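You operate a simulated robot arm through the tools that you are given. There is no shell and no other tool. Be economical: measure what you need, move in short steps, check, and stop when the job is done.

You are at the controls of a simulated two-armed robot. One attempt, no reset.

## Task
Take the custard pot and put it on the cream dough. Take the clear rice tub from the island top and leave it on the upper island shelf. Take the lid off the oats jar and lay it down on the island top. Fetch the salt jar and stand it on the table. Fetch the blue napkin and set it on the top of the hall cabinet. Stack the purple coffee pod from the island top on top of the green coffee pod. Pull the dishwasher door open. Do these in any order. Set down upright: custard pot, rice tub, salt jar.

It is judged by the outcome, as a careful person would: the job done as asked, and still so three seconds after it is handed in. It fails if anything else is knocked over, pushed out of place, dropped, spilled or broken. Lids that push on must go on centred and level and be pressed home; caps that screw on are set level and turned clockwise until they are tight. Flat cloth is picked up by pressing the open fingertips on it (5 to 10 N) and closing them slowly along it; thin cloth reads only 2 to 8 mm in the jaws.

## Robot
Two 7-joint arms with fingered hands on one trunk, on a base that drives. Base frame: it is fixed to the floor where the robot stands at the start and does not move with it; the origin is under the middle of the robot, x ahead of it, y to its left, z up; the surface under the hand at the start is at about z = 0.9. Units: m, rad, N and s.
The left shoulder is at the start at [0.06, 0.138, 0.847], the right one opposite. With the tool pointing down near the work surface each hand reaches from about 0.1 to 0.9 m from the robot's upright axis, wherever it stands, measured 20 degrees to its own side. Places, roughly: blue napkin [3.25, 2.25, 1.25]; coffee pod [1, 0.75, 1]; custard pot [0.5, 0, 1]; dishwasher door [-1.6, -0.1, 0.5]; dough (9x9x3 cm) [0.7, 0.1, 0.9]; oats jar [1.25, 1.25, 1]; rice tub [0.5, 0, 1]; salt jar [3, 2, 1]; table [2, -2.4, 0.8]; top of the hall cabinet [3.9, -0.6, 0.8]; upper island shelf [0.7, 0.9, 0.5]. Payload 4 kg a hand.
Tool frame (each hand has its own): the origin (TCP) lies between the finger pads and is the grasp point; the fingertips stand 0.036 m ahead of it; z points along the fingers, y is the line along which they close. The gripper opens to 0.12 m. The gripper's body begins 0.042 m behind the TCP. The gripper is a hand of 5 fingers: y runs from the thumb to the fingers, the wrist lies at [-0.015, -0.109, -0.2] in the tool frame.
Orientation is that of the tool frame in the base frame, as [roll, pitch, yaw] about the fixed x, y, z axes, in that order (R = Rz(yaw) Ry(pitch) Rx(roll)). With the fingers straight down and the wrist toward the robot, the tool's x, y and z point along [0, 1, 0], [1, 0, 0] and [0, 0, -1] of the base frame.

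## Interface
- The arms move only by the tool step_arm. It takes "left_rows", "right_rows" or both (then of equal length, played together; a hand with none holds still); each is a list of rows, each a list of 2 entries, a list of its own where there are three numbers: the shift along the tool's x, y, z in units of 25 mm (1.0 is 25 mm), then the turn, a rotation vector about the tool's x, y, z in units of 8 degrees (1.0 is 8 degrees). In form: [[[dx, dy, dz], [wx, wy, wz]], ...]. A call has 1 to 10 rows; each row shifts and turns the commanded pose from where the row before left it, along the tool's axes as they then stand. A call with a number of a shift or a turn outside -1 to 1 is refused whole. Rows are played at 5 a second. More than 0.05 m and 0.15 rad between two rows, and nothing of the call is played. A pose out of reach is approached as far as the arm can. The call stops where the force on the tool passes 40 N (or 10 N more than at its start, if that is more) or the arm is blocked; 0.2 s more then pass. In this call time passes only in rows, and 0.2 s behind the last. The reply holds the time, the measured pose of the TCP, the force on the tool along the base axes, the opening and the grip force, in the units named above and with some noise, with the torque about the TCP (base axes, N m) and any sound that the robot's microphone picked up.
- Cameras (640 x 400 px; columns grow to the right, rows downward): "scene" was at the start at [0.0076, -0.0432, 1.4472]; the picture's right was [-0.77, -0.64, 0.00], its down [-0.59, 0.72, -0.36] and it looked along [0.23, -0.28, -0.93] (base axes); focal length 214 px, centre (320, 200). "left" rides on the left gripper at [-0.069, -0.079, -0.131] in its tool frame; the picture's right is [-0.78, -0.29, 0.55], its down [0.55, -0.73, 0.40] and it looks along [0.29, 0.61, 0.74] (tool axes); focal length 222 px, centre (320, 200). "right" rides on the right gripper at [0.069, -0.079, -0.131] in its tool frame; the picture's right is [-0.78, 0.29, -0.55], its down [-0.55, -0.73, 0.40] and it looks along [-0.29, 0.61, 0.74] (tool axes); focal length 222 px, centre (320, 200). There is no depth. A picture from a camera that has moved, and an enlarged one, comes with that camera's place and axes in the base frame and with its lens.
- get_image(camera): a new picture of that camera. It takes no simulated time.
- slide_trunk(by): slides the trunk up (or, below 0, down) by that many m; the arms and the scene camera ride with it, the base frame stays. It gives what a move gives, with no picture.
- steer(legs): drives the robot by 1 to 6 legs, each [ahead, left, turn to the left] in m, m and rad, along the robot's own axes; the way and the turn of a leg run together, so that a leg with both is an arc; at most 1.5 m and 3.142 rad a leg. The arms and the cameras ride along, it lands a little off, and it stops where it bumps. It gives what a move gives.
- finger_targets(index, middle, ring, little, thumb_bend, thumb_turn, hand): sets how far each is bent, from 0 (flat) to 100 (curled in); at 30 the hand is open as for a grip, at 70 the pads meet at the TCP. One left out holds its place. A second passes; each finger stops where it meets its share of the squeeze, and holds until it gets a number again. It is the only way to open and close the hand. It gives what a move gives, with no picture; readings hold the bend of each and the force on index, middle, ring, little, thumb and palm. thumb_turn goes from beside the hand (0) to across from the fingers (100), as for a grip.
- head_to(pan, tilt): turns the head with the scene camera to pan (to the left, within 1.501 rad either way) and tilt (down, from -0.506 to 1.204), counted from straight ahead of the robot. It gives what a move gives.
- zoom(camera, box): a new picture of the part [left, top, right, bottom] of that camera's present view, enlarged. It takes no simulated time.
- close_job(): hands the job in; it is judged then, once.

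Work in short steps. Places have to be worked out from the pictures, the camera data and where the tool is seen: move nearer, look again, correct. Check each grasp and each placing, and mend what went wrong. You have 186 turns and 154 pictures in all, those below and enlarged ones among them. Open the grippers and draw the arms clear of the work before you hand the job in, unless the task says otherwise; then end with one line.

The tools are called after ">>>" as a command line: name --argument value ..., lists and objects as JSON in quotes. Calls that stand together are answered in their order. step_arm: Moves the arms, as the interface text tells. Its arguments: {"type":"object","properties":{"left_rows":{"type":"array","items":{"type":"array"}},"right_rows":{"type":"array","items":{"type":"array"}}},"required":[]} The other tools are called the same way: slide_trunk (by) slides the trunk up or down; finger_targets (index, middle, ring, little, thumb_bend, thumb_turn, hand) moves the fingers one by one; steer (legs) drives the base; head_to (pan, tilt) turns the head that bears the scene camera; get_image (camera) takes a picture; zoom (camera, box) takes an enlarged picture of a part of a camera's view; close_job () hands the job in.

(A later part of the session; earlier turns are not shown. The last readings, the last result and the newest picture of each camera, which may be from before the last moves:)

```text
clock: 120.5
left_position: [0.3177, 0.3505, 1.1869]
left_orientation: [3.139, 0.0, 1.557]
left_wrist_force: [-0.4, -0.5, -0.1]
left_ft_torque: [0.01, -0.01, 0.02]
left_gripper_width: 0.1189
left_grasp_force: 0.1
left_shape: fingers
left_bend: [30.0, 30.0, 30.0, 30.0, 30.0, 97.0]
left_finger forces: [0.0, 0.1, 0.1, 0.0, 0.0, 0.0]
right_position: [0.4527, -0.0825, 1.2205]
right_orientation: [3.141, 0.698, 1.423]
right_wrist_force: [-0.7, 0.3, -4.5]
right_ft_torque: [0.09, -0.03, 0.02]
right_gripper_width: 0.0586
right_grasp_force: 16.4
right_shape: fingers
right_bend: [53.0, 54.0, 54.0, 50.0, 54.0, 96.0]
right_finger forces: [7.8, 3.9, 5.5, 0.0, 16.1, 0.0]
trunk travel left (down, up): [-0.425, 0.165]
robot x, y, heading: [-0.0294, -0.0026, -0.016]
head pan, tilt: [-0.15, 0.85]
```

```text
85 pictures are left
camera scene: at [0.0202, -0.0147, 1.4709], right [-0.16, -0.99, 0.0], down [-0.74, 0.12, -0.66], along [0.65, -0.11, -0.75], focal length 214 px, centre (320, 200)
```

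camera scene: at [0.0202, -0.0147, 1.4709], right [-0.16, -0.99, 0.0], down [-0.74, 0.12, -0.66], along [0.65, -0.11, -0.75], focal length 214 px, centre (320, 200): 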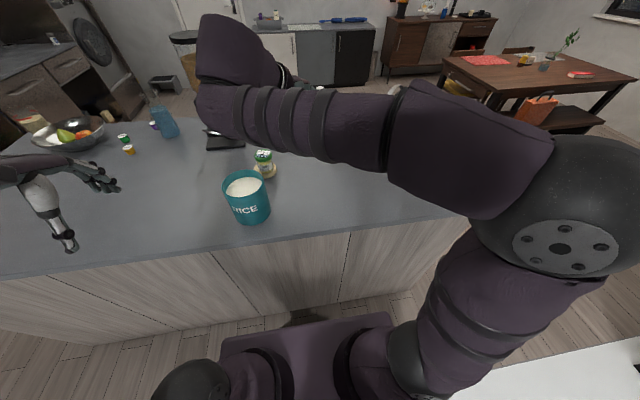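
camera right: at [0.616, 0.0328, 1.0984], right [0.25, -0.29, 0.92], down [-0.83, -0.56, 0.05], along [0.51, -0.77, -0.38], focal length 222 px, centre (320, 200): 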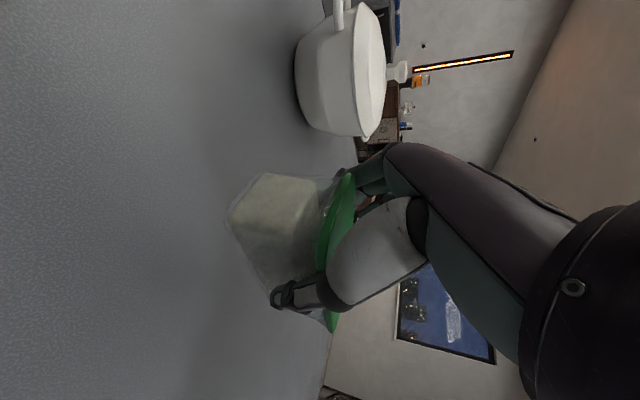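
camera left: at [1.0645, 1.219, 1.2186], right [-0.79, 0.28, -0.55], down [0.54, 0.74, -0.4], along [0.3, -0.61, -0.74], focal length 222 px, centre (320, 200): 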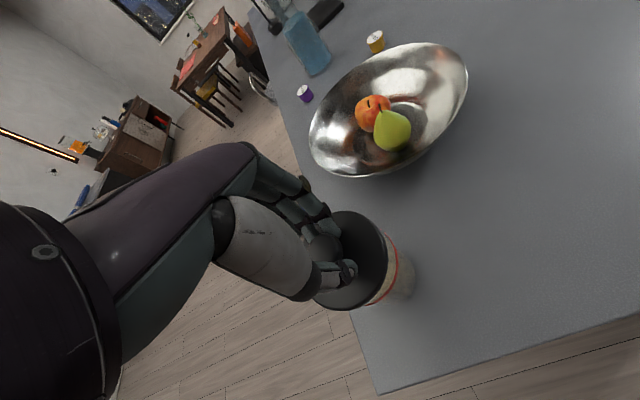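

Now drive back to the island's left end with the tub.

>>> steer --legs '[[0, 0.9, 0.012], [0, 0.9, 0], [0.8, 0, 0], [0, 0, -1.571]]'

>>> get_image --camera "right"

>>> head_to --pan 0.0 --tilt 0.75

>>> get_image --camera "scene"

```text
clock: 137.2
left_position: [1.1257, 1.4073, 1.1862]
left_orientation: [3.139, 0.001, -0.019]
left_wrist_force: [-0.5, 0.5, -0.2]
left_ft_torque: [0.0, 0.02, -0.02]
left_gripper_width: 0.1185
left_grasp_force: 0.1
left_shape: fingers
left_bend: [30.0, 30.0, 30.0, 30.0, 30.0, 97.0]
left_finger forces: [0.1, 0.0, 0.1, 0.0, 0.0, 0.0]
right_position: [0.6923, 1.2766, 1.2192]
right_orientation: [-3.138, 0.696, -0.152]
right_wrist_force: [0.5, 1.2, -3.5]
right_ft_torque: [-0.02, -0.09, -0.03]
right_gripper_width: 0.0581
right_grasp_force: 14.8
right_shape: fingers
right_bend: [53.0, 54.0, 54.0, 50.0, 54.0, 96.0]
right_finger forces: [7.0, 3.5, 5.3, 0.1, 14.6, 0.0]
trunk travel left (down, up): [-0.425, 0.165]
robot x, y, heading: [0.7782, 1.7579, -1.594]
head pan, tilt: [-0.15, 0.85]
```

```text
84 pictures are left
camera right: at [0.8382, 1.3336, 1.2751], right [-0.29, -0.25, 0.92], down [-0.55, 0.83, 0.05], along [-0.78, -0.5, -0.38], focal length 222 px, centre (320, 200)
```

right: 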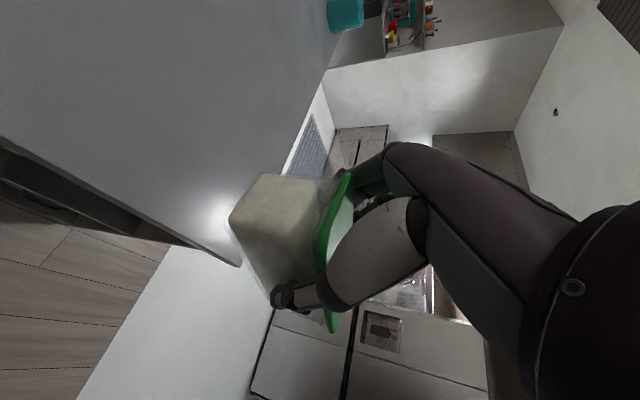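

```text
clock: 137.9
left_position: [1.1263, 1.4079, 1.1872]
left_orientation: [3.141, -0.001, -0.02]
left_wrist_force: [-0.4, -0.1, 0.1]
left_ft_torque: [0.04, -0.03, 0.0]
left_gripper_width: 0.1185
left_grasp_force: 0.0
left_shape: fingers
left_bend: [30.0, 30.0, 30.0, 30.0, 30.0, 97.0]
left_finger forces: [0.0, 0.1, 0.0, 0.0, 0.0, 0.0]
right_position: [0.6921, 1.2753, 1.2199]
right_orientation: [3.139, 0.698, -0.156]
right_wrist_force: [1.2, -0.4, -5.6]
right_ft_torque: [0.01, -0.12, -0.01]
right_gripper_width: 0.0581
right_grasp_force: 15.0
right_shape: fingers
right_bend: [53.0, 54.0, 54.0, 50.0, 54.0, 96.0]
right_finger forces: [7.0, 3.5, 5.3, 0.1, 14.5, 0.0]
trunk travel left (down, up): [-0.425, 0.165]
robot x, y, heading: [0.7752, 1.7571, -1.588]
head pan, tilt: [0.0, 0.75]
```

```text
83 pictures are left
camera scene: at [0.7767, 1.7047, 1.4789], right [-1.0, 0.02, 0.0], down [0.01, 0.68, -0.73], along [-0.02, -0.73, -0.68], focal length 214 px, centre (320, 200)
```

scene: 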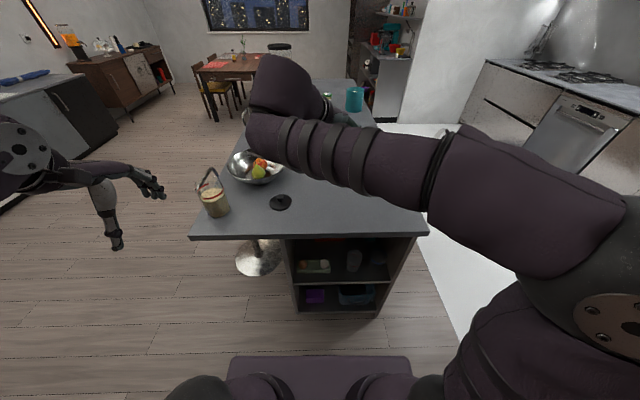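

Rotate the hand about the vertical by ~+99° so the tub points into the shelf (yaw→1.57).

>>> step_arm --right_rows '[[[0, 0, 0], [-0.643, 0, -0.766]], [[0, 0, 0], [-0.643, 0, -0.766]], [[0, 0, 0], [-0.643, 0, -0.766]], [[0, 0, 0], [-0.643, 0, -0.766]], [[0, 0, 0], [-0.643, 0, -0.766]], [[0, 0, 0], [-0.643, 0, -0.766]]]'

>>> step_arm --right_rows '[[[0, 0, 0], [-0.643, 0, -0.766]], [[0, 0, 0], [-0.643, 0, -0.766]], [[0, 0, 0], [-0.643, 0, -0.766]], [[0, 0, 0], [-0.643, 0, -0.766]], [[0, 0, 0], [-0.643, 0, -0.766]], [[0, 0, 0], [-0.643, 0, -0.766]], [[0, 0, 0], [-0.238, 0, -0.283]]]'

>>> get_image --camera "scene"

>>> get_image --camera "right"

```text
clock: 139.3
left_position: [1.126, 1.4077, 1.1863]
left_orientation: [3.14, 0.001, -0.022]
left_wrist_force: [-0.5, 0.7, 0.6]
left_ft_torque: [0.01, 0.01, 0.01]
left_gripper_width: 0.1191
left_grasp_force: 0.2
left_shape: fingers
left_bend: [30.0, 30.0, 30.0, 30.0, 30.0, 97.0]
left_finger forces: [0.0, 0.1, 0.0, 0.1, 0.1, 0.0]
right_position: [0.6925, 1.2764, 1.2212]
right_orientation: [3.141, 0.699, 0.684]
right_wrist_force: [-0.4, -0.4, -4.6]
right_ft_torque: [0.07, -0.1, -0.02]
right_gripper_width: 0.0579
right_grasp_force: 14.8
right_shape: fingers
right_bend: [53.0, 54.0, 54.0, 50.0, 54.0, 96.0]
right_finger forces: [6.9, 3.4, 5.1, 0.0, 14.2, 0.1]
trunk travel left (down, up): [-0.425, 0.165]
robot x, y, heading: [0.7733, 1.756, -1.59]
head pan, tilt: [0.0, 0.75]
```

```text
clock: 140.9
left_position: [1.1271, 1.4073, 1.1864]
left_orientation: [3.14, 0.0, -0.02]
left_wrist_force: [0.2, 0.6, 0.2]
left_ft_torque: [-0.02, 0.02, 0.0]
left_gripper_width: 0.1187
left_grasp_force: 0.1
left_shape: fingers
left_bend: [30.0, 30.0, 30.0, 30.0, 30.0, 97.0]
left_finger forces: [0.0, 0.0, 0.1, 0.0, 0.0, 0.0]
right_position: [0.6939, 1.2774, 1.2192]
right_orientation: [3.139, 0.697, 1.569]
right_wrist_force: [-0.4, 0.5, -4.4]
right_ft_torque: [0.09, -0.02, -0.02]
right_gripper_width: 0.058
right_grasp_force: 15.0
right_shape: fingers
right_bend: [53.0, 54.0, 54.0, 50.0, 54.0, 96.0]
right_finger forces: [6.9, 3.4, 5.1, 0.0, 13.9, 0.0]
trunk travel left (down, up): [-0.425, 0.165]
robot x, y, heading: [0.7744, 1.7569, -1.592]
head pan, tilt: [0.0, 0.75]
```

```text
82 pictures are left
camera scene: at [0.7766, 1.7047, 1.4789], right [-1.0, 0.02, 0.0], down [0.01, 0.68, -0.73], along [-0.02, -0.73, -0.68], focal length 214 px, centre (320, 200)
```

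scene: 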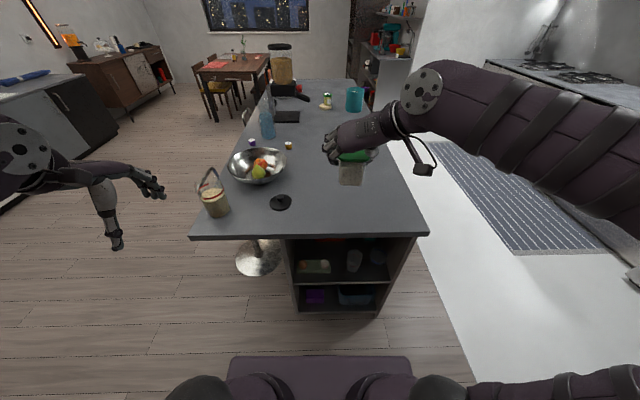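

```text
81 pictures are left
camera right: at [0.6113, 1.4143, 1.2747], right [0.29, -0.25, 0.92], down [-0.73, -0.68, 0.05], along [0.61, -0.69, -0.38], focal length 222 px, centre (320, 200)
```

right: 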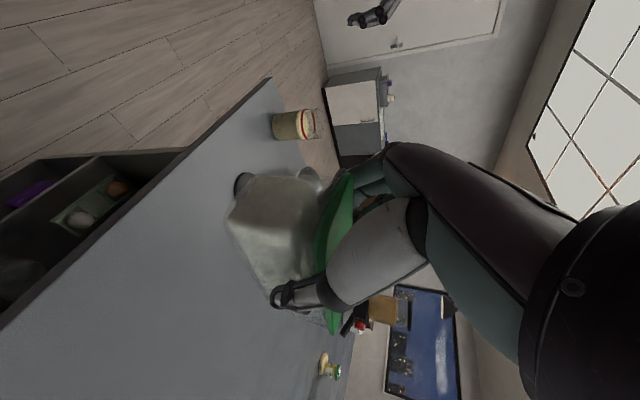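

Orientation achieved. Zoom to check whether the tub hangs level.

>>> zoom --camera "scene" --box '[310, 90, 430, 200]'

```text
3.64 times, centred on (370, 145) of scene
camera zoom: at [0.7766, 1.7047, 1.4789], right [-1.0, 0.02, 0.0], down [0.01, 0.68, -0.73], along [-0.02, -0.73, -0.68], focal length 780 px, centre (138, 400)
```

zoom: 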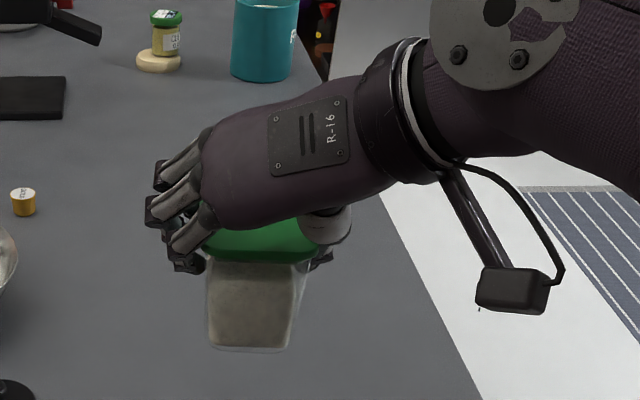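

The tub hangs level. I'll insert it straight in, deep behind the red tray, with the trunk lowered so the arm passes under the slab. First retract the hand, shift the robot to x≈0.9 and back a little, and lower the trunk.

>>> step_arm --right_rows '[[[0.766, 0, -0.643], [0, 0, 0]], [[0.766, 0, -0.643], [0, 0, 0]], [[0.766, 0, -0.643], [0, 0, 0]]]'

>>> steer --legs '[[-0.07, 0.1, 0.02]]'

>>> slide_trunk --by -0.35

>>> get_image --camera "scene"

```text
clock: 141.7
left_position: [1.1261, 1.4091, 1.1875]
left_orientation: [3.14, 0.0, -0.021]
left_wrist_force: [0.7, -0.5, 0.1]
left_ft_torque: [0.01, -0.01, -0.01]
left_gripper_width: 0.119
left_grasp_force: 0.1
left_shape: fingers
left_bend: [30.0, 30.0, 30.0, 30.0, 30.0, 97.0]
left_finger forces: [0.0, 0.0, 0.0, 0.0, 0.0, 0.1]
right_position: [0.69, 1.3534, 1.2202]
right_orientation: [3.141, 0.7, 1.571]
right_wrist_force: [0.2, 0.0, -5.2]
right_ft_torque: [0.12, 0.0, 0.03]
right_gripper_width: 0.0577
right_grasp_force: 14.7
right_shape: fingers
right_bend: [53.0, 54.0, 54.0, 50.0, 54.0, 96.0]
right_finger forces: [6.9, 3.3, 5.1, 0.1, 13.7, 0.0]
trunk travel left (down, up): [-0.425, 0.165]
robot x, y, heading: [0.7742, 1.7612, -1.6]
head pan, tilt: [0.0, 0.75]
```

```text
clock: 142.9
left_position: [1.2331, 1.4857, 1.1866]
left_orientation: [3.139, 0.001, -0.004]
left_wrist_force: [0.1, 0.5, 1.0]
left_ft_torque: [0.0, 0.06, 0.01]
left_gripper_width: 0.1189
left_grasp_force: 0.0
left_shape: fingers
left_bend: [30.0, 30.0, 30.0, 30.0, 30.0, 97.0]
left_finger forces: [0.0, 0.1, 0.0, 0.0, 0.0, 0.0]
right_position: [0.7999, 1.4217, 1.2199]
right_orientation: [3.141, 0.699, 1.589]
right_wrist_force: [0.0, -0.2, -4.9]
right_ft_torque: [0.05, 0.0, -0.02]
right_gripper_width: 0.0577
right_grasp_force: 14.8
right_shape: fingers
right_bend: [53.0, 54.0, 54.0, 50.0, 54.0, 96.0]
right_finger forces: [7.0, 3.4, 5.1, 0.1, 13.9, 0.0]
trunk travel left (down, up): [-0.425, 0.165]
robot x, y, heading: [0.8758, 1.8307, -1.575]
head pan, tilt: [0.0, 0.75]
```

```text
clock: 146.4
left_position: [1.2322, 1.485, 0.8374]
left_orientation: [3.141, 0.0, -0.003]
left_wrist_force: [0.5, 0.6, 0.4]
left_ft_torque: [0.0, 0.03, 0.01]
left_gripper_width: 0.1189
left_grasp_force: 0.1
left_shape: fingers
left_bend: [30.0, 30.0, 30.0, 30.0, 30.0, 97.0]
left_finger forces: [0.0, 0.0, 0.1, 0.1, 0.0, 0.0]
right_position: [0.799, 1.4221, 0.8697]
right_orientation: [-3.141, 0.698, 1.589]
right_wrist_force: [1.1, 0.5, -4.2]
right_ft_torque: [0.07, 0.0, 0.0]
right_gripper_width: 0.0574
right_grasp_force: 14.5
right_shape: fingers
right_bend: [53.0, 54.0, 54.0, 50.0, 54.0, 96.0]
right_finger forces: [6.8, 3.4, 5.1, 0.0, 13.8, 0.0]
trunk travel left (down, up): [-0.075, 0.515]
robot x, y, heading: [0.8757, 1.8304, -1.579]
head pan, tilt: [0.0, 0.75]
```

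```text
79 pictures are left
camera scene: at [0.878, 1.7751, 1.129], right [-1.0, 0.0, 0.0], down [0.0, 0.68, -0.73], along [0.0, -0.73, -0.68], focal length 214 px, centre (320, 200)
```

scene: 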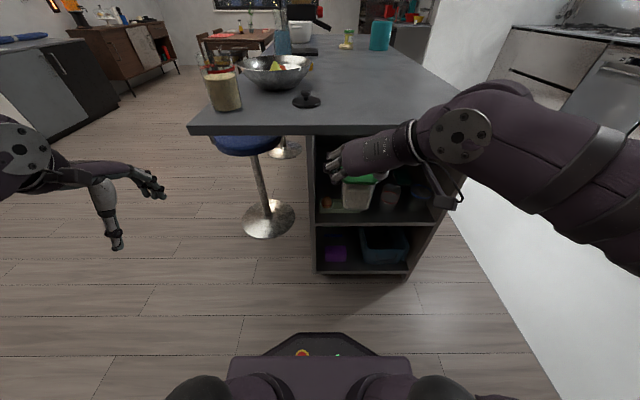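

Lower the hand to TCP z≈0.64, in front of the shelf opening.

>>> step_arm --right_rows '[[[0.643, 0, 0.766], [0, 0, 0]], [[0.643, 0, 0.766], [0, 0, 0]], [[0.643, 0, 0.766], [0, 0, 0]], [[0.643, 0, 0.766], [0, 0, 0]], [[0.643, 0, 0.766], [0, 0, 0]], [[0.643, 0, 0.766], [0, 0, 0]], [[0.643, 0, 0.766], [0, 0, 0]], [[0.643, 0, 0.766], [0, 0, 0]], [[0.643, 0, 0.766], [0, 0, 0]]]'

>>> head_to --pan -0.1 --tilt 0.65

>>> get_image --camera "scene"

>>> get_image --camera "right"

```text
clock: 148.4
left_position: [1.2322, 1.4843, 0.8371]
left_orientation: [3.142, 0.0, -0.005]
left_wrist_force: [0.4, 0.1, 0.4]
left_ft_torque: [-0.01, -0.01, 0.0]
left_gripper_width: 0.1189
left_grasp_force: 0.1
left_shape: fingers
left_bend: [30.0, 30.0, 30.0, 30.0, 30.0, 97.0]
left_finger forces: [0.0, 0.0, 0.1, 0.0, 0.0, 0.0]
right_position: [0.7998, 1.421, 0.6434]
right_orientation: [-3.14, 0.7, 1.589]
right_wrist_force: [0.2, -0.1, -6.0]
right_ft_torque: [0.09, -0.02, -0.03]
right_gripper_width: 0.0577
right_grasp_force: 14.1
right_shape: fingers
right_bend: [53.0, 54.0, 54.0, 50.0, 54.0, 96.0]
right_finger forces: [6.8, 3.2, 5.2, 0.0, 13.5, 0.0]
trunk travel left (down, up): [-0.075, 0.515]
robot x, y, heading: [0.8749, 1.831, -1.576]
head pan, tilt: [0.0, 0.75]
```

```text
clock: 149.0
left_position: [1.2324, 1.4843, 0.8356]
left_orientation: [3.139, -0.001, -0.003]
left_wrist_force: [-0.5, -0.1, -0.5]
left_ft_torque: [0.01, 0.0, -0.01]
left_gripper_width: 0.1187
left_grasp_force: 0.2
left_shape: fingers
left_bend: [30.0, 30.0, 30.0, 30.0, 30.0, 97.0]
left_finger forces: [0.0, 0.1, 0.1, 0.0, 0.1, 0.0]
right_position: [0.799, 1.4225, 0.6433]
right_orientation: [-3.141, 0.699, 1.589]
right_wrist_force: [0.5, 0.1, -4.4]
right_ft_torque: [0.09, -0.01, -0.02]
right_gripper_width: 0.0572
right_grasp_force: 14.4
right_shape: fingers
right_bend: [53.0, 54.0, 54.0, 50.0, 54.0, 96.0]
right_finger forces: [6.7, 3.2, 5.1, 0.0, 13.5, 0.1]
trunk travel left (down, up): [-0.075, 0.515]
robot x, y, heading: [0.8753, 1.8264, -1.576]
head pan, tilt: [-0.099, 0.649]
```

```text
78 pictures are left
camera scene: at [0.8694, 1.7717, 1.1375], right [-0.99, 0.1, 0.0], down [0.06, 0.6, -0.8], along [-0.08, -0.79, -0.61], focal length 214 px, centre (320, 200)
```

scene: 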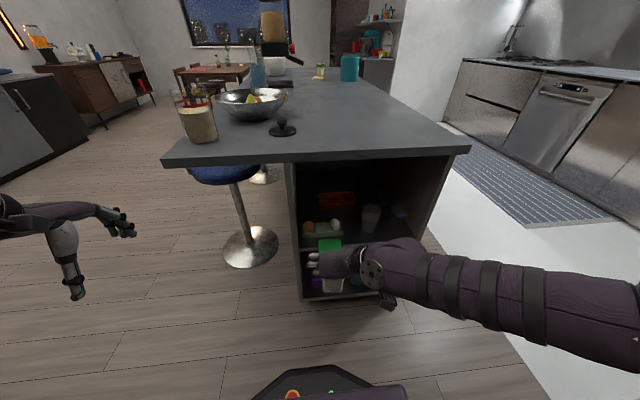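

```text
77 pictures are left
camera right: at [0.7154, 1.5586, 0.6996], right [0.3, -0.24, 0.92], down [-0.72, -0.69, 0.05], along [0.63, -0.68, -0.38], focal length 222 px, centre (320, 200)
```

right: 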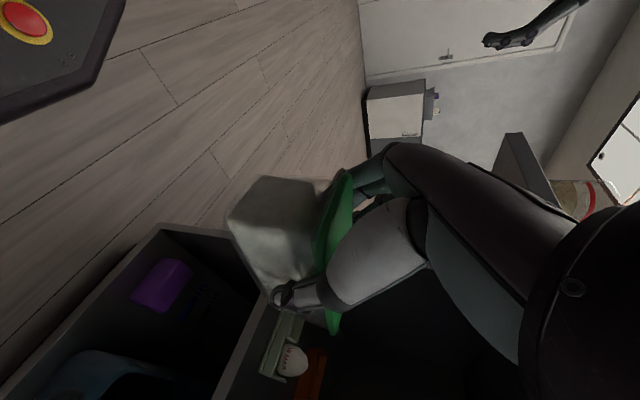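

The forearm runs sideways now; extending the arm from back here will straighten it before it enters. I raise the trunk 0.15 (shoulder z≈0.65) and lower the hand correspondingly.

>>> slide_trunk --by 0.15

>>> step_arm --right_rows '[[[0.643, -0.15, 0.766], [0, 0, 0]], [[0.643, -0.15, 0.766], [0, 0, 0]], [[0.643, -0.15, 0.766], [0, 0, 0]], [[0.643, -0.15, 0.766], [0, 0, 0]], [[0.643, 0, 0.766], [0, 0, 0]], [[0.643, 0, 0.766], [0, 0, 0]]]'

>>> get_image --camera "scene"

```text
clock: 150.8
left_position: [1.2318, 1.4842, 0.9878]
left_orientation: [3.14, 0.0, -0.004]
left_wrist_force: [0.1, -0.3, -0.1]
left_ft_torque: [-0.02, 0.03, 0.03]
left_gripper_width: 0.119
left_grasp_force: 0.1
left_shape: fingers
left_bend: [30.0, 30.0, 30.0, 30.0, 30.0, 97.0]
left_finger forces: [0.0, 0.0, 0.0, 0.0, 0.0, 0.1]
right_position: [0.7998, 1.4233, 0.7943]
right_orientation: [3.14, 0.698, 1.587]
right_wrist_force: [-0.5, 1.2, -4.3]
right_ft_torque: [0.09, -0.04, 0.03]
right_gripper_width: 0.0575
right_grasp_force: 14.8
right_shape: fingers
right_bend: [53.0, 54.0, 54.0, 50.0, 54.0, 96.0]
right_finger forces: [6.8, 3.2, 5.0, 0.0, 13.5, 0.1]
trunk travel left (down, up): [-0.225, 0.365]
robot x, y, heading: [0.8749, 1.8285, -1.569]
head pan, tilt: [-0.099, 0.649]
```

```text
clock: 152.2
left_position: [1.2321, 1.4854, 0.9872]
left_orientation: [3.141, -0.001, -0.003]
left_wrist_force: [0.2, -0.2, 0.2]
left_ft_torque: [0.05, 0.01, 0.03]
left_gripper_width: 0.1188
left_grasp_force: 0.0
left_shape: fingers
left_bend: [30.0, 30.0, 30.0, 30.0, 30.0, 97.0]
left_finger forces: [0.0, 0.1, 0.0, 0.1, 0.1, 0.1]
right_position: [0.7848, 1.4231, 0.6445]
right_orientation: [-3.14, 0.697, 1.588]
right_wrist_force: [-0.3, 0.1, -4.6]
right_ft_torque: [0.1, 0.0, 0.0]
right_gripper_width: 0.0575
right_grasp_force: 14.9
right_shape: fingers
right_bend: [53.0, 54.0, 54.0, 50.0, 54.0, 96.0]
right_finger forces: [7.1, 3.3, 5.2, 0.0, 13.8, 0.0]
trunk travel left (down, up): [-0.225, 0.365]
robot x, y, heading: [0.8799, 1.8304, -1.578]
head pan, tilt: [-0.099, 0.649]
```

```text
76 pictures are left
camera scene: at [0.8695, 1.7716, 1.2876], right [-0.99, 0.1, 0.0], down [0.06, 0.6, -0.8], along [-0.08, -0.79, -0.6], focal length 214 px, centre (320, 200)
```

scene: 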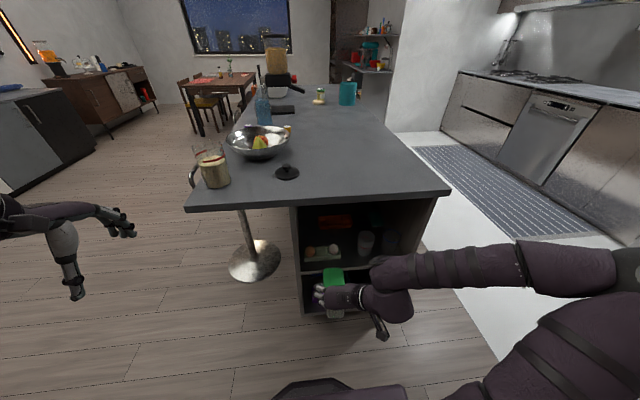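

With the higher shoulder the forearm rides above the wrist, which is bad under the slab. Return to the lower trunk, hand raised back, robot shifted 5 cm left (+x).

>>> step_arm --right_rows '[[[-0.643, 0, -0.766], [0, 0, 0]], [[-0.643, 0, -0.766], [0, 0, 0]], [[-0.643, 0, -0.766], [0, 0, 0]], [[-0.643, 0, -0.766], [0, 0, 0]], [[-0.643, 0, -0.766], [0, 0, 0]], [[-0.643, 0, -0.766], [0, 0, 0]]]'

>>> slide_trunk --by -0.16

>>> steer --legs '[[0, 0.06, 0]]'

>>> step_arm --right_rows '[[[-0.766, -0.5, 0.643], [0, 0, 0]], [[-0.766, -0.5, 0.643], [0, 0, 0]], [[-0.766, -0.5, 0.643], [0, 0, 0]], [[-0.766, -0.5, 0.643], [0, 0, 0]]]'

>>> get_image --camera "scene"

```text
clock: 153.6
left_position: [1.2319, 1.485, 0.9854]
left_orientation: [3.139, 0.0, -0.004]
left_wrist_force: [0.2, -0.3, 0.5]
left_ft_torque: [0.01, 0.0, -0.01]
left_gripper_width: 0.119
left_grasp_force: 0.0
left_shape: fingers
left_bend: [30.0, 30.0, 30.0, 30.0, 30.0, 97.0]
left_finger forces: [0.0, 0.0, 0.0, 0.0, 0.1, 0.0]
right_position: [0.7838, 1.4204, 0.7931]
right_orientation: [3.141, 0.699, 1.591]
right_wrist_force: [0.3, 0.3, -5.1]
right_ft_torque: [0.12, 0.0, 0.0]
right_gripper_width: 0.0572
right_grasp_force: 14.9
right_shape: fingers
right_bend: [53.0, 54.0, 54.0, 50.0, 54.0, 96.0]
right_finger forces: [7.2, 3.4, 5.0, 0.0, 14.2, 0.0]
trunk travel left (down, up): [-0.225, 0.365]
robot x, y, heading: [0.8739, 1.8278, -1.568]
head pan, tilt: [-0.099, 0.649]
```

```text
clock: 155.4
left_position: [1.2324, 1.4857, 0.8272]
left_orientation: [3.138, 0.001, -0.004]
left_wrist_force: [0.9, -0.3, 0.0]
left_ft_torque: [0.02, -0.01, 0.02]
left_gripper_width: 0.1189
left_grasp_force: 0.0
left_shape: fingers
left_bend: [30.0, 30.0, 30.0, 30.0, 30.0, 97.0]
left_finger forces: [0.0, 0.0, 0.0, 0.1, 0.1, 0.0]
right_position: [0.7847, 1.42, 0.6337]
right_orientation: [3.14, 0.699, 1.587]
right_wrist_force: [-0.1, -0.7, -5.1]
right_ft_torque: [0.14, 0.01, 0.02]
right_gripper_width: 0.0573
right_grasp_force: 15.3
right_shape: fingers
right_bend: [53.0, 54.0, 54.0, 50.0, 54.0, 96.0]
right_finger forces: [7.3, 3.5, 5.0, 0.1, 14.1, 0.1]
trunk travel left (down, up): [-0.065, 0.525]
robot x, y, heading: [0.877, 1.8266, -1.574]
head pan, tilt: [-0.099, 0.649]
```

```text
clock: 156.4
left_position: [1.2919, 1.4839, 0.8272]
left_orientation: [3.138, -0.003, -0.004]
left_wrist_force: [-0.6, -0.6, -0.2]
left_ft_torque: [0.0, 0.03, 0.03]
left_gripper_width: 0.1189
left_grasp_force: 0.0
left_shape: fingers
left_bend: [30.0, 30.0, 30.0, 30.0, 30.0, 97.0]
left_finger forces: [0.0, 0.0, 0.1, 0.0, 0.0, 0.1]
right_position: [0.8437, 1.4196, 0.6335]
right_orientation: [3.14, 0.698, 1.587]
right_wrist_force: [0.2, 0.1, -4.2]
right_ft_torque: [0.12, -0.03, 0.0]
right_gripper_width: 0.0571
right_grasp_force: 14.9
right_shape: fingers
right_bend: [53.0, 54.0, 54.0, 50.0, 54.0, 96.0]
right_finger forces: [7.3, 3.4, 5.0, 0.0, 14.2, 0.0]
trunk travel left (down, up): [-0.065, 0.525]
robot x, y, heading: [0.9374, 1.8279, -1.575]
head pan, tilt: [-0.099, 0.649]
```

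```text
clock: 157.4
left_position: [1.2919, 1.4834, 0.8262]
left_orientation: [3.141, 0.0, -0.003]
left_wrist_force: [0.5, 1.3, -0.3]
left_ft_torque: [0.0, -0.02, -0.01]
left_gripper_width: 0.119
left_grasp_force: 0.0
left_shape: fingers
left_bend: [30.0, 30.0, 30.0, 30.0, 30.0, 97.0]
left_finger forces: [0.0, 0.0, 0.0, 0.0, 0.0, 0.0]
right_position: [0.7952, 1.3175, 0.6339]
right_orientation: [3.141, 0.701, 1.589]
right_wrist_force: [-0.4, 1.0, -3.7]
right_ft_torque: [0.08, 0.01, -0.01]
right_gripper_width: 0.0573
right_grasp_force: 14.5
right_shape: fingers
right_bend: [53.0, 55.0, 54.0, 50.0, 54.0, 96.0]
right_finger forces: [7.2, 3.3, 5.0, 0.0, 13.8, 0.1]
trunk travel left (down, up): [-0.065, 0.525]
robot x, y, heading: [0.9379, 1.8286, -1.575]
head pan, tilt: [-0.099, 0.649]
```

```text
75 pictures are left
camera scene: at [0.9288, 1.7715, 1.1275], right [-0.99, 0.1, 0.0], down [0.06, 0.6, -0.8], along [-0.08, -0.79, -0.6], focal length 214 px, centre (320, 200)
```

scene: 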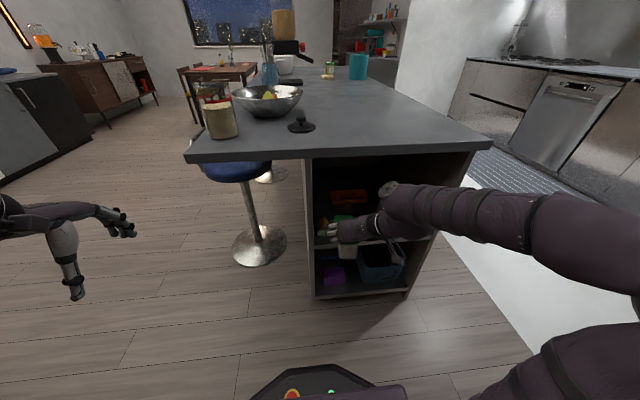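

The wrist sits too high with this grip for the low opening. Better: set the tub down at the island's left edge (end flush with the edge) and regrip its end with a near-horizontal hand. Retract and raise the trunk.

>>> step_arm --right_rows '[[[0.766, -0.5, -0.643], [0, 0, 0]], [[0.766, -0.5, -0.643], [0, 0, 0]], [[0.766, -0.5, -0.643], [0, 0, 0]], [[0.766, -0.5, -0.643], [0, 0, 0]], [[0.766, -0.5, -0.643], [0, 0, 0]]]'

>>> slide_trunk --by 0.4

>>> step_arm --right_rows '[[[-0.766, -0.3, 0.643], [0, 0, 0]], [[-0.766, -0.3, 0.643], [0, 0, 0]], [[-0.766, -0.3, 0.643], [0, 0, 0]], [[-0.766, 0, 0.643], [0, 0, 0]], [[-0.766, 0, 0.643], [0, 0, 0]], [[-0.766, 0, 0.643], [0, 0, 0]], [[-0.766, 0, 0.643], [0, 0, 0]], [[-0.766, 0, 0.643], [0, 0, 0]]]'

>>> head_to --pan -0.15 --tilt 0.85

>>> get_image --camera "scene"

```text
clock: 158.6
left_position: [1.2921, 1.4846, 0.8275]
left_orientation: [3.14, 0.0, -0.003]
left_wrist_force: [-0.7, 0.5, 0.3]
left_ft_torque: [-0.01, 0.03, -0.01]
left_gripper_width: 0.119
left_grasp_force: 0.1
left_shape: fingers
left_bend: [30.0, 30.0, 30.0, 30.0, 30.0, 97.0]
left_finger forces: [0.0, 0.1, 0.0, 0.1, 0.0, 0.0]
right_position: [0.73, 1.4437, 0.6333]
right_orientation: [-3.141, 0.697, 1.592]
right_wrist_force: [0.1, -0.2, -5.0]
right_ft_torque: [0.1, -0.03, 0.02]
right_gripper_width: 0.0573
right_grasp_force: 14.1
right_shape: fingers
right_bend: [53.0, 55.0, 54.0, 50.0, 54.0, 96.0]
right_finger forces: [7.1, 3.2, 4.9, 0.1, 13.5, 0.1]
trunk travel left (down, up): [-0.065, 0.525]
robot x, y, heading: [0.9382, 1.8305, -1.571]
head pan, tilt: [-0.099, 0.649]
```

```text
clock: 162.4
left_position: [1.2919, 1.4828, 1.2256]
left_orientation: [3.14, 0.002, -0.003]
left_wrist_force: [-0.2, -0.6, 0.2]
left_ft_torque: [0.02, -0.01, -0.04]
left_gripper_width: 0.1187
left_grasp_force: 0.1
left_shape: fingers
left_bend: [30.0, 30.0, 30.0, 30.0, 30.0, 97.0]
left_finger forces: [0.0, 0.1, 0.0, 0.0, 0.0, 0.0]
right_position: [0.7309, 1.4445, 1.0355]
right_orientation: [-3.141, 0.698, 1.588]
right_wrist_force: [-0.8, -0.2, -4.3]
right_ft_torque: [0.12, 0.01, -0.02]
right_gripper_width: 0.0574
right_grasp_force: 14.7
right_shape: fingers
right_bend: [53.0, 55.0, 54.0, 50.0, 54.0, 96.0]
right_finger forces: [7.1, 3.1, 4.9, 0.0, 13.4, 0.1]
trunk travel left (down, up): [-0.465, 0.125]
robot x, y, heading: [0.9361, 1.8293, -1.58]
head pan, tilt: [-0.099, 0.649]
```

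```text
clock: 164.2
left_position: [1.2914, 1.4836, 1.2264]
left_orientation: [3.141, -0.001, -0.004]
left_wrist_force: [0.4, -0.3, -0.4]
left_ft_torque: [0.0, 0.01, 0.03]
left_gripper_width: 0.1188
left_grasp_force: 0.1
left_shape: fingers
left_bend: [30.0, 30.0, 30.0, 30.0, 30.0, 97.0]
left_finger forces: [0.0, 0.0, 0.0, 0.0, 0.1, 0.1]
right_position: [0.7099, 1.2438, 1.0319]
right_orientation: [-3.14, 0.698, 1.588]
right_wrist_force: [0.4, -1.0, -5.0]
right_ft_torque: [0.12, 0.01, -0.01]
right_gripper_width: 0.0572
right_grasp_force: 14.0
right_shape: fingers
right_bend: [53.0, 55.0, 54.0, 50.0, 54.0, 96.0]
right_finger forces: [6.9, 3.1, 4.7, 0.0, 13.1, 0.1]
trunk travel left (down, up): [-0.465, 0.125]
robot x, y, heading: [0.9379, 1.8269, -1.576]
head pan, tilt: [-0.099, 0.649]
```

```text
clock: 164.9
left_position: [1.2922, 1.4854, 1.2271]
left_orientation: [3.14, 0.002, -0.003]
left_wrist_force: [0.5, -0.7, 0.3]
left_ft_torque: [-0.03, 0.02, 0.02]
left_gripper_width: 0.1189
left_grasp_force: 0.0
left_shape: fingers
left_bend: [30.0, 30.0, 30.0, 30.0, 30.0, 97.0]
left_finger forces: [0.1, 0.0, 0.0, 0.0, 0.0, 0.1]
right_position: [0.7118, 1.2443, 1.033]
right_orientation: [-3.14, 0.697, 1.591]
right_wrist_force: [-0.2, -0.4, -4.7]
right_ft_torque: [0.17, -0.02, 0.01]
right_gripper_width: 0.0572
right_grasp_force: 13.6
right_shape: fingers
right_bend: [53.0, 55.0, 54.0, 50.0, 54.0, 96.0]
right_finger forces: [6.9, 3.0, 4.6, 0.0, 13.0, 0.0]
trunk travel left (down, up): [-0.465, 0.125]
robot x, y, heading: [0.9364, 1.8283, -1.572]
head pan, tilt: [-0.15, 0.85]
```

```text
74 pictures are left
camera scene: at [0.9257, 1.7801, 1.511], right [-0.99, 0.15, 0.0], down [0.12, 0.74, -0.66], along [-0.1, -0.65, -0.75], focal length 214 px, centre (320, 200)
```

scene: 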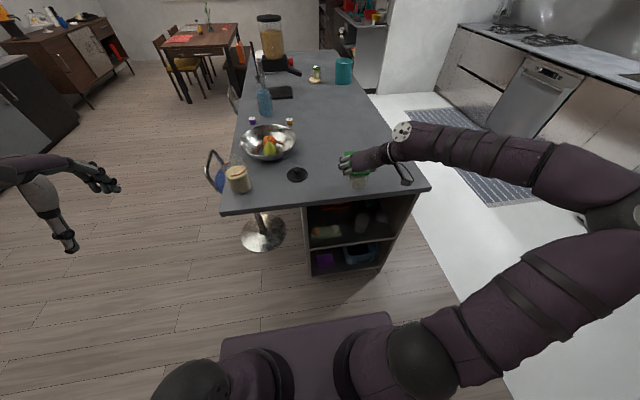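

Move in 4 cm and lower to near the island top.

>>> step_arm --right_rows '[[[-0.766, 0, 0.643], [0, 0, 0]], [[-0.4, 0, 0.34], [0, 0, 0]], [[0.643, 0, 0.766], [0, 0, 0]], [[0.643, 0, 0.766], [0, 0, 0]], [[0.2, 0, 0.24], [0, 0, 0]], [[0.15, 0, 0.18], [0, 0, 0]]]'

>>> zoom --camera "scene" --box '[290, 100, 450, 200]'

```text
clock: 166.3
left_position: [1.2926, 1.4844, 1.2269]
left_orientation: [3.141, 0.001, -0.004]
left_wrist_force: [0.3, 0.4, 0.2]
left_ft_torque: [-0.02, 0.0, -0.01]
left_gripper_width: 0.1189
left_grasp_force: 0.0
left_shape: fingers
left_bend: [30.0, 30.0, 30.0, 30.0, 30.0, 97.0]
left_finger forces: [0.1, 0.0, 0.0, 0.0, 0.0, 0.0]
right_position: [0.7106, 1.2053, 0.9701]
right_orientation: [3.14, 0.7, 1.588]
right_wrist_force: [0.9, 2.6, 0.0]
right_ft_torque: [-0.25, -0.15, 0.09]
right_gripper_width: 0.0571
right_grasp_force: 12.0
right_shape: fingers
right_bend: [53.0, 54.0, 54.0, 50.0, 54.0, 96.0]
right_finger forces: [4.9, 3.6, 3.3, 0.1, 12.2, 0.1]
trunk travel left (down, up): [-0.465, 0.125]
robot x, y, heading: [0.9349, 1.8284, -1.576]
head pan, tilt: [-0.15, 0.85]
```

```text
4.00 times, centred on (370, 150) of scene
camera zoom: at [0.9259, 1.781, 1.5111], right [-0.99, 0.15, 0.0], down [0.12, 0.74, -0.66], along [-0.1, -0.65, -0.75], focal length 858 px, centre (120, 400)
```

zoom: 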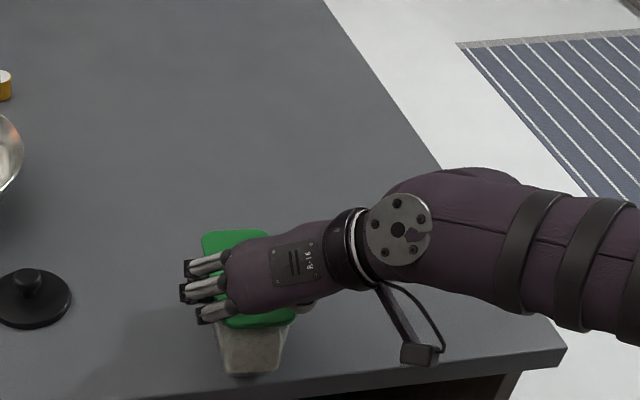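

The far end touched first (slight droop). Lower a further 1 cm softly and loosen the grip to let it settle.

>>> step_arm --right_rows '[[[0.08, 0, 0.1], [0, 0, 0]], [[0.08, 0, 0.1], [0, 0, 0]], [[0.08, 0, 0.1], [0, 0, 0]]]'

>>> finger_targets --hand "right" --index 47 --middle 48 --ring 47 --little 45 --thumb_bend 50

>>> zoom --camera "scene" --box '[310, 120, 410, 200]'

```text
clock: 167.1
left_position: [1.2918, 1.4853, 1.2263]
left_orientation: [3.139, 0.0, -0.003]
left_wrist_force: [-0.2, 0.6, -0.2]
left_ft_torque: [0.02, 0.0, 0.0]
left_gripper_width: 0.1191
left_grasp_force: 0.1
left_shape: fingers
left_bend: [30.0, 30.0, 30.0, 30.0, 30.0, 97.0]
left_finger forces: [0.0, 0.0, 0.0, 0.1, 0.0, 0.0]
right_position: [0.7125, 1.2056, 0.9621]
right_orientation: [3.141, 0.702, 1.589]
right_wrist_force: [-2.9, 5.0, 11.0]
right_ft_torque: [-0.2, -0.23, 0.06]
right_gripper_width: 0.0567
right_grasp_force: 11.6
right_shape: fingers
right_bend: [54.0, 54.0, 54.0, 50.0, 53.0, 96.0]
right_finger forces: [4.2, 3.4, 2.7, 0.0, 13.7, 0.0]
trunk travel left (down, up): [-0.465, 0.125]
robot x, y, heading: [0.9387, 1.8292, -1.577]
head pan, tilt: [-0.15, 0.85]
```

```text
clock: 168.1
left_position: [1.2917, 1.4852, 1.2272]
left_orientation: [3.139, 0.0, -0.003]
left_wrist_force: [0.4, -1.0, 0.0]
left_ft_torque: [0.03, -0.02, 0.01]
left_gripper_width: 0.1191
left_grasp_force: 0.1
left_shape: fingers
left_bend: [30.0, 30.0, 30.0, 30.0, 30.0, 97.0]
left_finger forces: [0.0, 0.0, 0.1, 0.1, 0.0, 0.0]
right_position: [0.7119, 1.2048, 0.96]
right_orientation: [-3.141, 0.699, 1.589]
right_wrist_force: [-1.4, 1.1, -0.5]
right_ft_torque: [-0.01, -0.03, -0.03]
right_gripper_width: 0.0662
right_grasp_force: 2.2
right_shape: fingers
right_bend: [47.0, 48.0, 47.0, 45.0, 50.0, 97.0]
right_finger forces: [0.7, 0.0, 0.1, 0.0, 2.2, 0.1]
trunk travel left (down, up): [-0.465, 0.125]
robot x, y, heading: [0.9343, 1.8311, -1.574]
head pan, tilt: [-0.15, 0.85]
```

```text
5.00 times, centred on (360, 160) of scene
camera zoom: at [0.9257, 1.7807, 1.5109], right [-0.99, 0.15, 0.0], down [0.12, 0.74, -0.66], along [-0.1, -0.65, -0.75], focal length 1072 px, centre (120, 400)
```

zoom: 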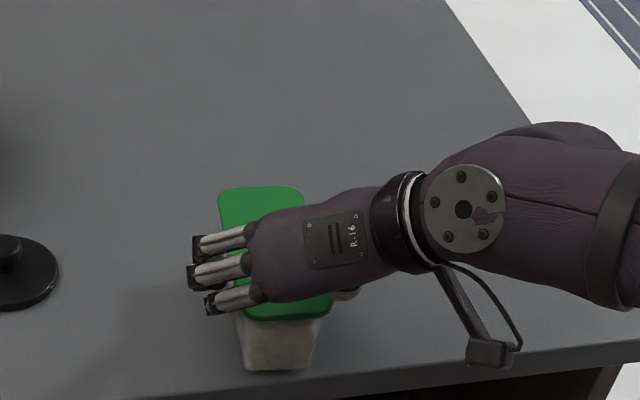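

The tub rests flush with the edge (end at y≈1.24, x≈0.714). Open and withdraw back/up.

>>> finger_targets --hand "right" --index 20 --middle 20 --ring 20 --little 20 --thumb_bend 15

>>> step_arm --right_rows '[[[0, 0, -0.8], [0, 0, 0]], [[0, 0, -1], [0, 0, 0]], [[0, 0, -1], [0, 0, 0]], [[0, 0, -1], [0, 0, 0]], [[0, 0, -1], [0, 0, 0]], [[0.766, 0, -0.643], [0, 0, 0]], [[0.766, 0, -0.643], [0, 0, 0]]]'

>>> zoom --camera "scene" --box '[290, 100, 450, 200]'

```text
clock: 169.1
left_position: [1.2923, 1.4835, 1.2273]
left_orientation: [3.14, 0.0, -0.004]
left_wrist_force: [-0.6, 0.9, -0.1]
left_ft_torque: [-0.04, 0.0, -0.01]
left_gripper_width: 0.119
left_grasp_force: 0.1
left_shape: fingers
left_bend: [30.0, 30.0, 30.0, 30.0, 30.0, 97.0]
left_finger forces: [0.0, 0.1, 0.0, 0.1, 0.0, 0.0]
right_position: [0.7124, 1.2065, 0.9601]
right_orientation: [3.141, 0.698, 1.586]
right_wrist_force: [-0.6, 0.2, 0.1]
right_ft_torque: [0.01, -0.02, 0.0]
right_gripper_width: 0.1499
right_grasp_force: 0.0
right_shape: fingers
right_bend: [20.0, 20.0, 20.0, 20.0, 15.0, 97.0]
right_finger forces: [0.0, 0.0, 0.0, 0.0, 0.0, 0.0]
trunk travel left (down, up): [-0.465, 0.125]
robot x, y, heading: [0.9339, 1.8292, -1.578]
head pan, tilt: [-0.15, 0.85]
```

```text
clock: 170.7
left_position: [1.292, 1.4847, 1.2279]
left_orientation: [3.138, 0.0, -0.004]
left_wrist_force: [0.2, 0.4, -0.2]
left_ft_torque: [-0.03, -0.02, 0.05]
left_gripper_width: 0.119
left_grasp_force: 0.0
left_shape: fingers
left_bend: [30.0, 30.0, 30.0, 30.0, 30.0, 97.0]
left_finger forces: [0.0, 0.0, 0.0, 0.0, 0.0, 0.0]
right_position: [0.7098, 1.3346, 1.054]
right_orientation: [-3.141, 0.699, 1.589]
right_wrist_force: [0.3, 0.6, 0.1]
right_ft_torque: [0.03, 0.01, 0.0]
right_gripper_width: 0.1497
right_grasp_force: 0.2
right_shape: fingers
right_bend: [20.0, 20.0, 20.0, 20.0, 15.0, 97.0]
right_finger forces: [0.1, 0.0, 0.0, 0.0, 0.0, 0.0]
trunk travel left (down, up): [-0.465, 0.125]
robot x, y, heading: [0.9377, 1.8304, -1.574]
head pan, tilt: [-0.15, 0.85]
```

```text
4.00 times, centred on (370, 150) of scene
camera zoom: at [0.9258, 1.7812, 1.511], right [-0.99, 0.15, 0.0], down [0.12, 0.74, -0.66], along [-0.1, -0.65, -0.75], focal length 858 px, centre (120, 400)
```

zoom: 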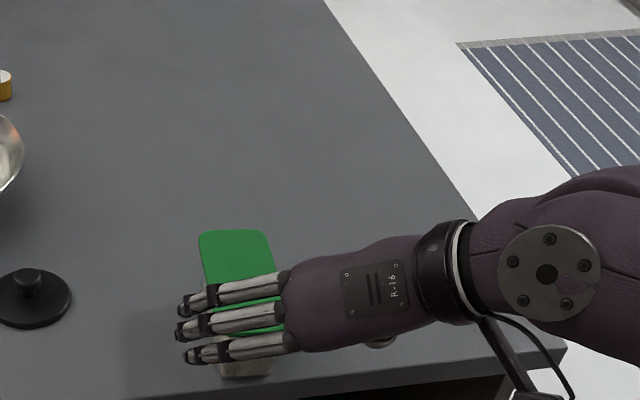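

Tub stands well. Lean the hand a further 24° (to 64°) and lower it outside the edge to TCP z≈0.943.

>>> step_arm --right_rows '[[[0, 0, 0], [0, -1, 0]], [[0, 0, 0], [0, -1, 0]], [[0, 0, 0], [0, -1, 0]], [[0.9, 0.05, 0.44], [0, 0, 0]], [[0.9, 0.05, 0.44], [0, 0, 0]], [[0.9, 0.05, 0.44], [0, 0, 0]], [[0.9, 0, 0.44], [0, 0, 0]], [[0.4, 0, 0.2], [0, 0, 0]]]'

>>> get_image --camera "right"

>>> get_image --camera "scene"

```text
clock: 172.5
left_position: [1.2932, 1.485, 1.2264]
left_orientation: [3.14, -0.001, -0.003]
left_wrist_force: [-0.3, -0.4, 0.8]
left_ft_torque: [0.03, -0.01, -0.04]
left_gripper_width: 0.1192
left_grasp_force: 0.0
left_shape: fingers
left_bend: [30.0, 30.0, 30.0, 30.0, 30.0, 97.0]
left_finger forces: [0.1, 0.0, 0.0, 0.0, 0.0, 0.0]
right_position: [0.7145, 1.3328, 0.9403]
right_orientation: [3.141, 1.117, 1.588]
right_wrist_force: [0.0, 0.0, -0.3]
right_ft_torque: [-0.01, 0.01, -0.01]
right_gripper_width: 0.1498
right_grasp_force: 0.1
right_shape: fingers
right_bend: [20.0, 20.0, 20.0, 20.0, 15.0, 97.0]
right_finger forces: [0.0, 0.0, 0.0, 0.0, 0.0, 0.0]
trunk travel left (down, up): [-0.465, 0.125]
robot x, y, heading: [0.9353, 1.8261, -1.579]
head pan, tilt: [-0.15, 0.85]
```

```text
70 pictures are left
camera right: at [0.6302, 1.4794, 0.9348], right [0.29, 0.15, 0.95], down [-0.72, -0.61, 0.32], along [0.63, -0.78, -0.06], focal length 222 px, centre (320, 200)
```

right: 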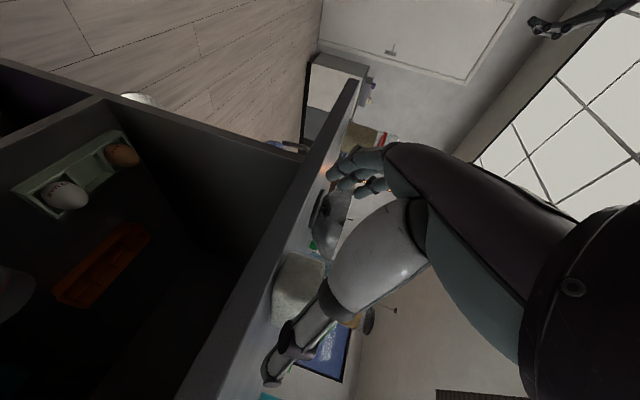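

```text
69 pictures are left
camera scene: at [0.9258, 1.7806, 1.511], right [-0.99, 0.15, 0.0], down [0.12, 0.74, -0.66], along [-0.1, -0.65, -0.75], focal length 214 px, centre (320, 200)
```

scene: 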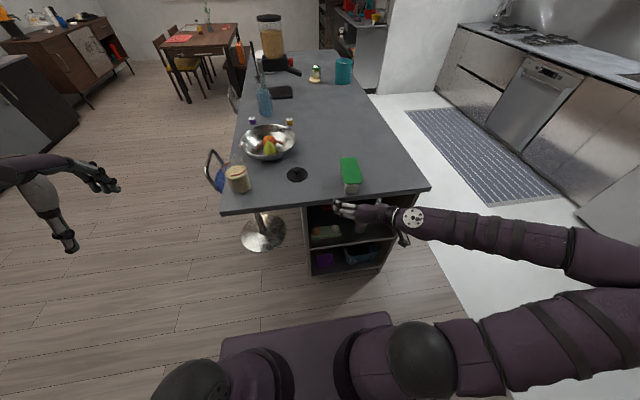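

Approach along −y with a −x bias of 1.5 cm for the thumb, first part-way.

>>> step_arm --right_rows '[[[-0.41, -0.55, 0.85], [0, 0, 0]], [[-0.41, 0, 0.85], [0, 0, 0]], [[-0.41, 0, 0.85], [0, 0, 0]]]'

>>> get_image --camera "right"

>>> zoom --camera "scene" --box '[300, 140, 420, 215]'

```text
clock: 173.3
left_position: [1.2921, 1.4855, 1.2274]
left_orientation: [3.141, -0.001, -0.004]
left_wrist_force: [-1.0, 0.4, 0.6]
left_ft_torque: [-0.01, 0.01, 0.01]
left_gripper_width: 0.1188
left_grasp_force: 0.1
left_shape: fingers
left_bend: [30.0, 30.0, 30.0, 30.0, 30.0, 97.0]
left_finger forces: [0.1, 0.1, 0.1, 0.0, 0.0, 0.0]
right_position: [0.7009, 1.2597, 0.94]
right_orientation: [3.141, 1.116, 1.588]
right_wrist_force: [-0.3, 0.9, 0.3]
right_ft_torque: [0.02, 0.01, 0.02]
right_gripper_width: 0.1498
right_grasp_force: 0.0
right_shape: fingers
right_bend: [20.0, 20.0, 20.0, 20.0, 15.0, 97.0]
right_finger forces: [0.0, 0.0, 0.0, 0.0, 0.0, 0.0]
trunk travel left (down, up): [-0.465, 0.125]
robot x, y, heading: [0.9372, 1.8281, -1.574]
head pan, tilt: [-0.15, 0.85]
```

```text
68 pictures are left
camera right: at [0.6176, 1.4074, 0.9351], right [0.29, 0.15, 0.95], down [-0.72, -0.61, 0.32], along [0.63, -0.78, -0.07], focal length 222 px, centre (320, 200)
```

right: 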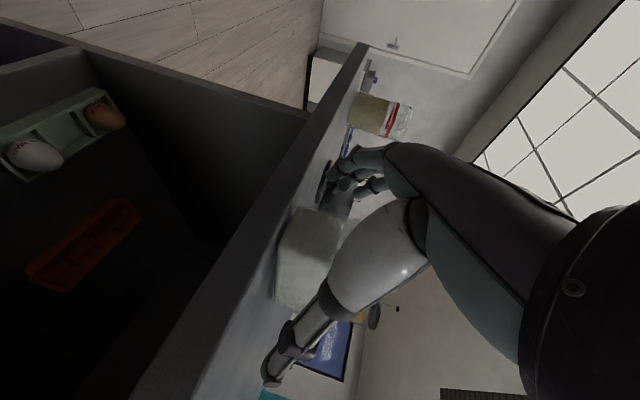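

```text
5.33 times, centred on (360, 178) of scene
camera zoom: at [0.9259, 1.7802, 1.5109], right [-0.99, 0.15, 0.0], down [0.12, 0.74, -0.66], along [-0.1, -0.65, -0.75], focal length 1144 px, centre (107, 320)
```

zoom: 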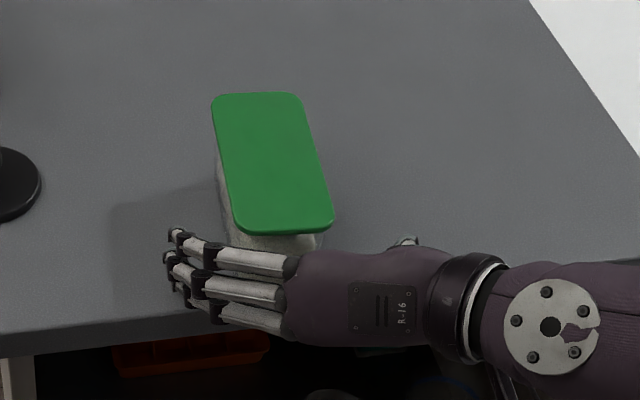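

Centred nicely. Advance the last 4.5 cm and check contact.

>>> step_arm --right_rows '[[[-0.41, 0, 0.85], [0, 0, 0]], [[-0.37, 0, 0.76], [0, 0, 0]]]'

>>> zoom --camera "scene" --box '[300, 140, 420, 215]'

```text
clock: 173.9
left_position: [1.2916, 1.4844, 1.2269]
left_orientation: [3.14, -0.001, -0.003]
left_wrist_force: [-0.1, 0.2, 0.3]
left_ft_torque: [0.01, -0.01, 0.0]
left_gripper_width: 0.1188
left_grasp_force: 0.1
left_shape: fingers
left_bend: [30.0, 30.0, 30.0, 30.0, 30.0, 97.0]
left_finger forces: [0.0, 0.1, 0.0, 0.1, 0.0, 0.1]
right_position: [0.7035, 1.2159, 0.9398]
right_orientation: [-3.14, 1.116, 1.588]
right_wrist_force: [-0.3, 0.0, -0.4]
right_ft_torque: [-0.04, 0.0, -0.02]
right_gripper_width: 0.1497
right_grasp_force: 0.1
right_shape: fingers
right_bend: [20.0, 20.0, 20.0, 20.0, 15.0, 97.0]
right_finger forces: [0.0, 0.0, 0.0, 0.0, 0.1, 0.0]
trunk travel left (down, up): [-0.465, 0.125]
robot x, y, heading: [0.935, 1.8312, -1.575]
head pan, tilt: [-0.15, 0.85]
```

```text
5.33 times, centred on (360, 178) of scene
camera zoom: at [0.9259, 1.7803, 1.5109], right [-0.99, 0.15, 0.0], down [0.12, 0.74, -0.66], along [-0.1, -0.65, -0.75], focal length 1144 px, centre (107, 320)
```

zoom: 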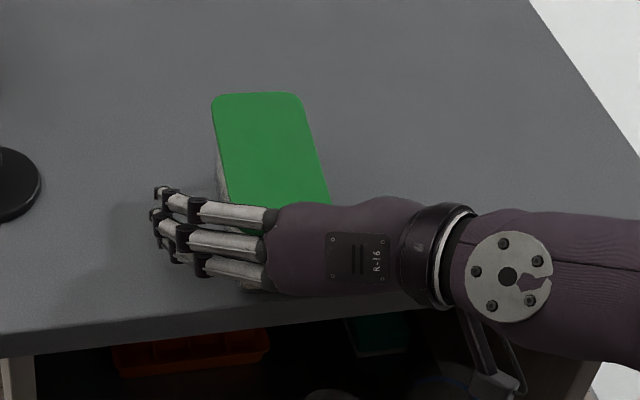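

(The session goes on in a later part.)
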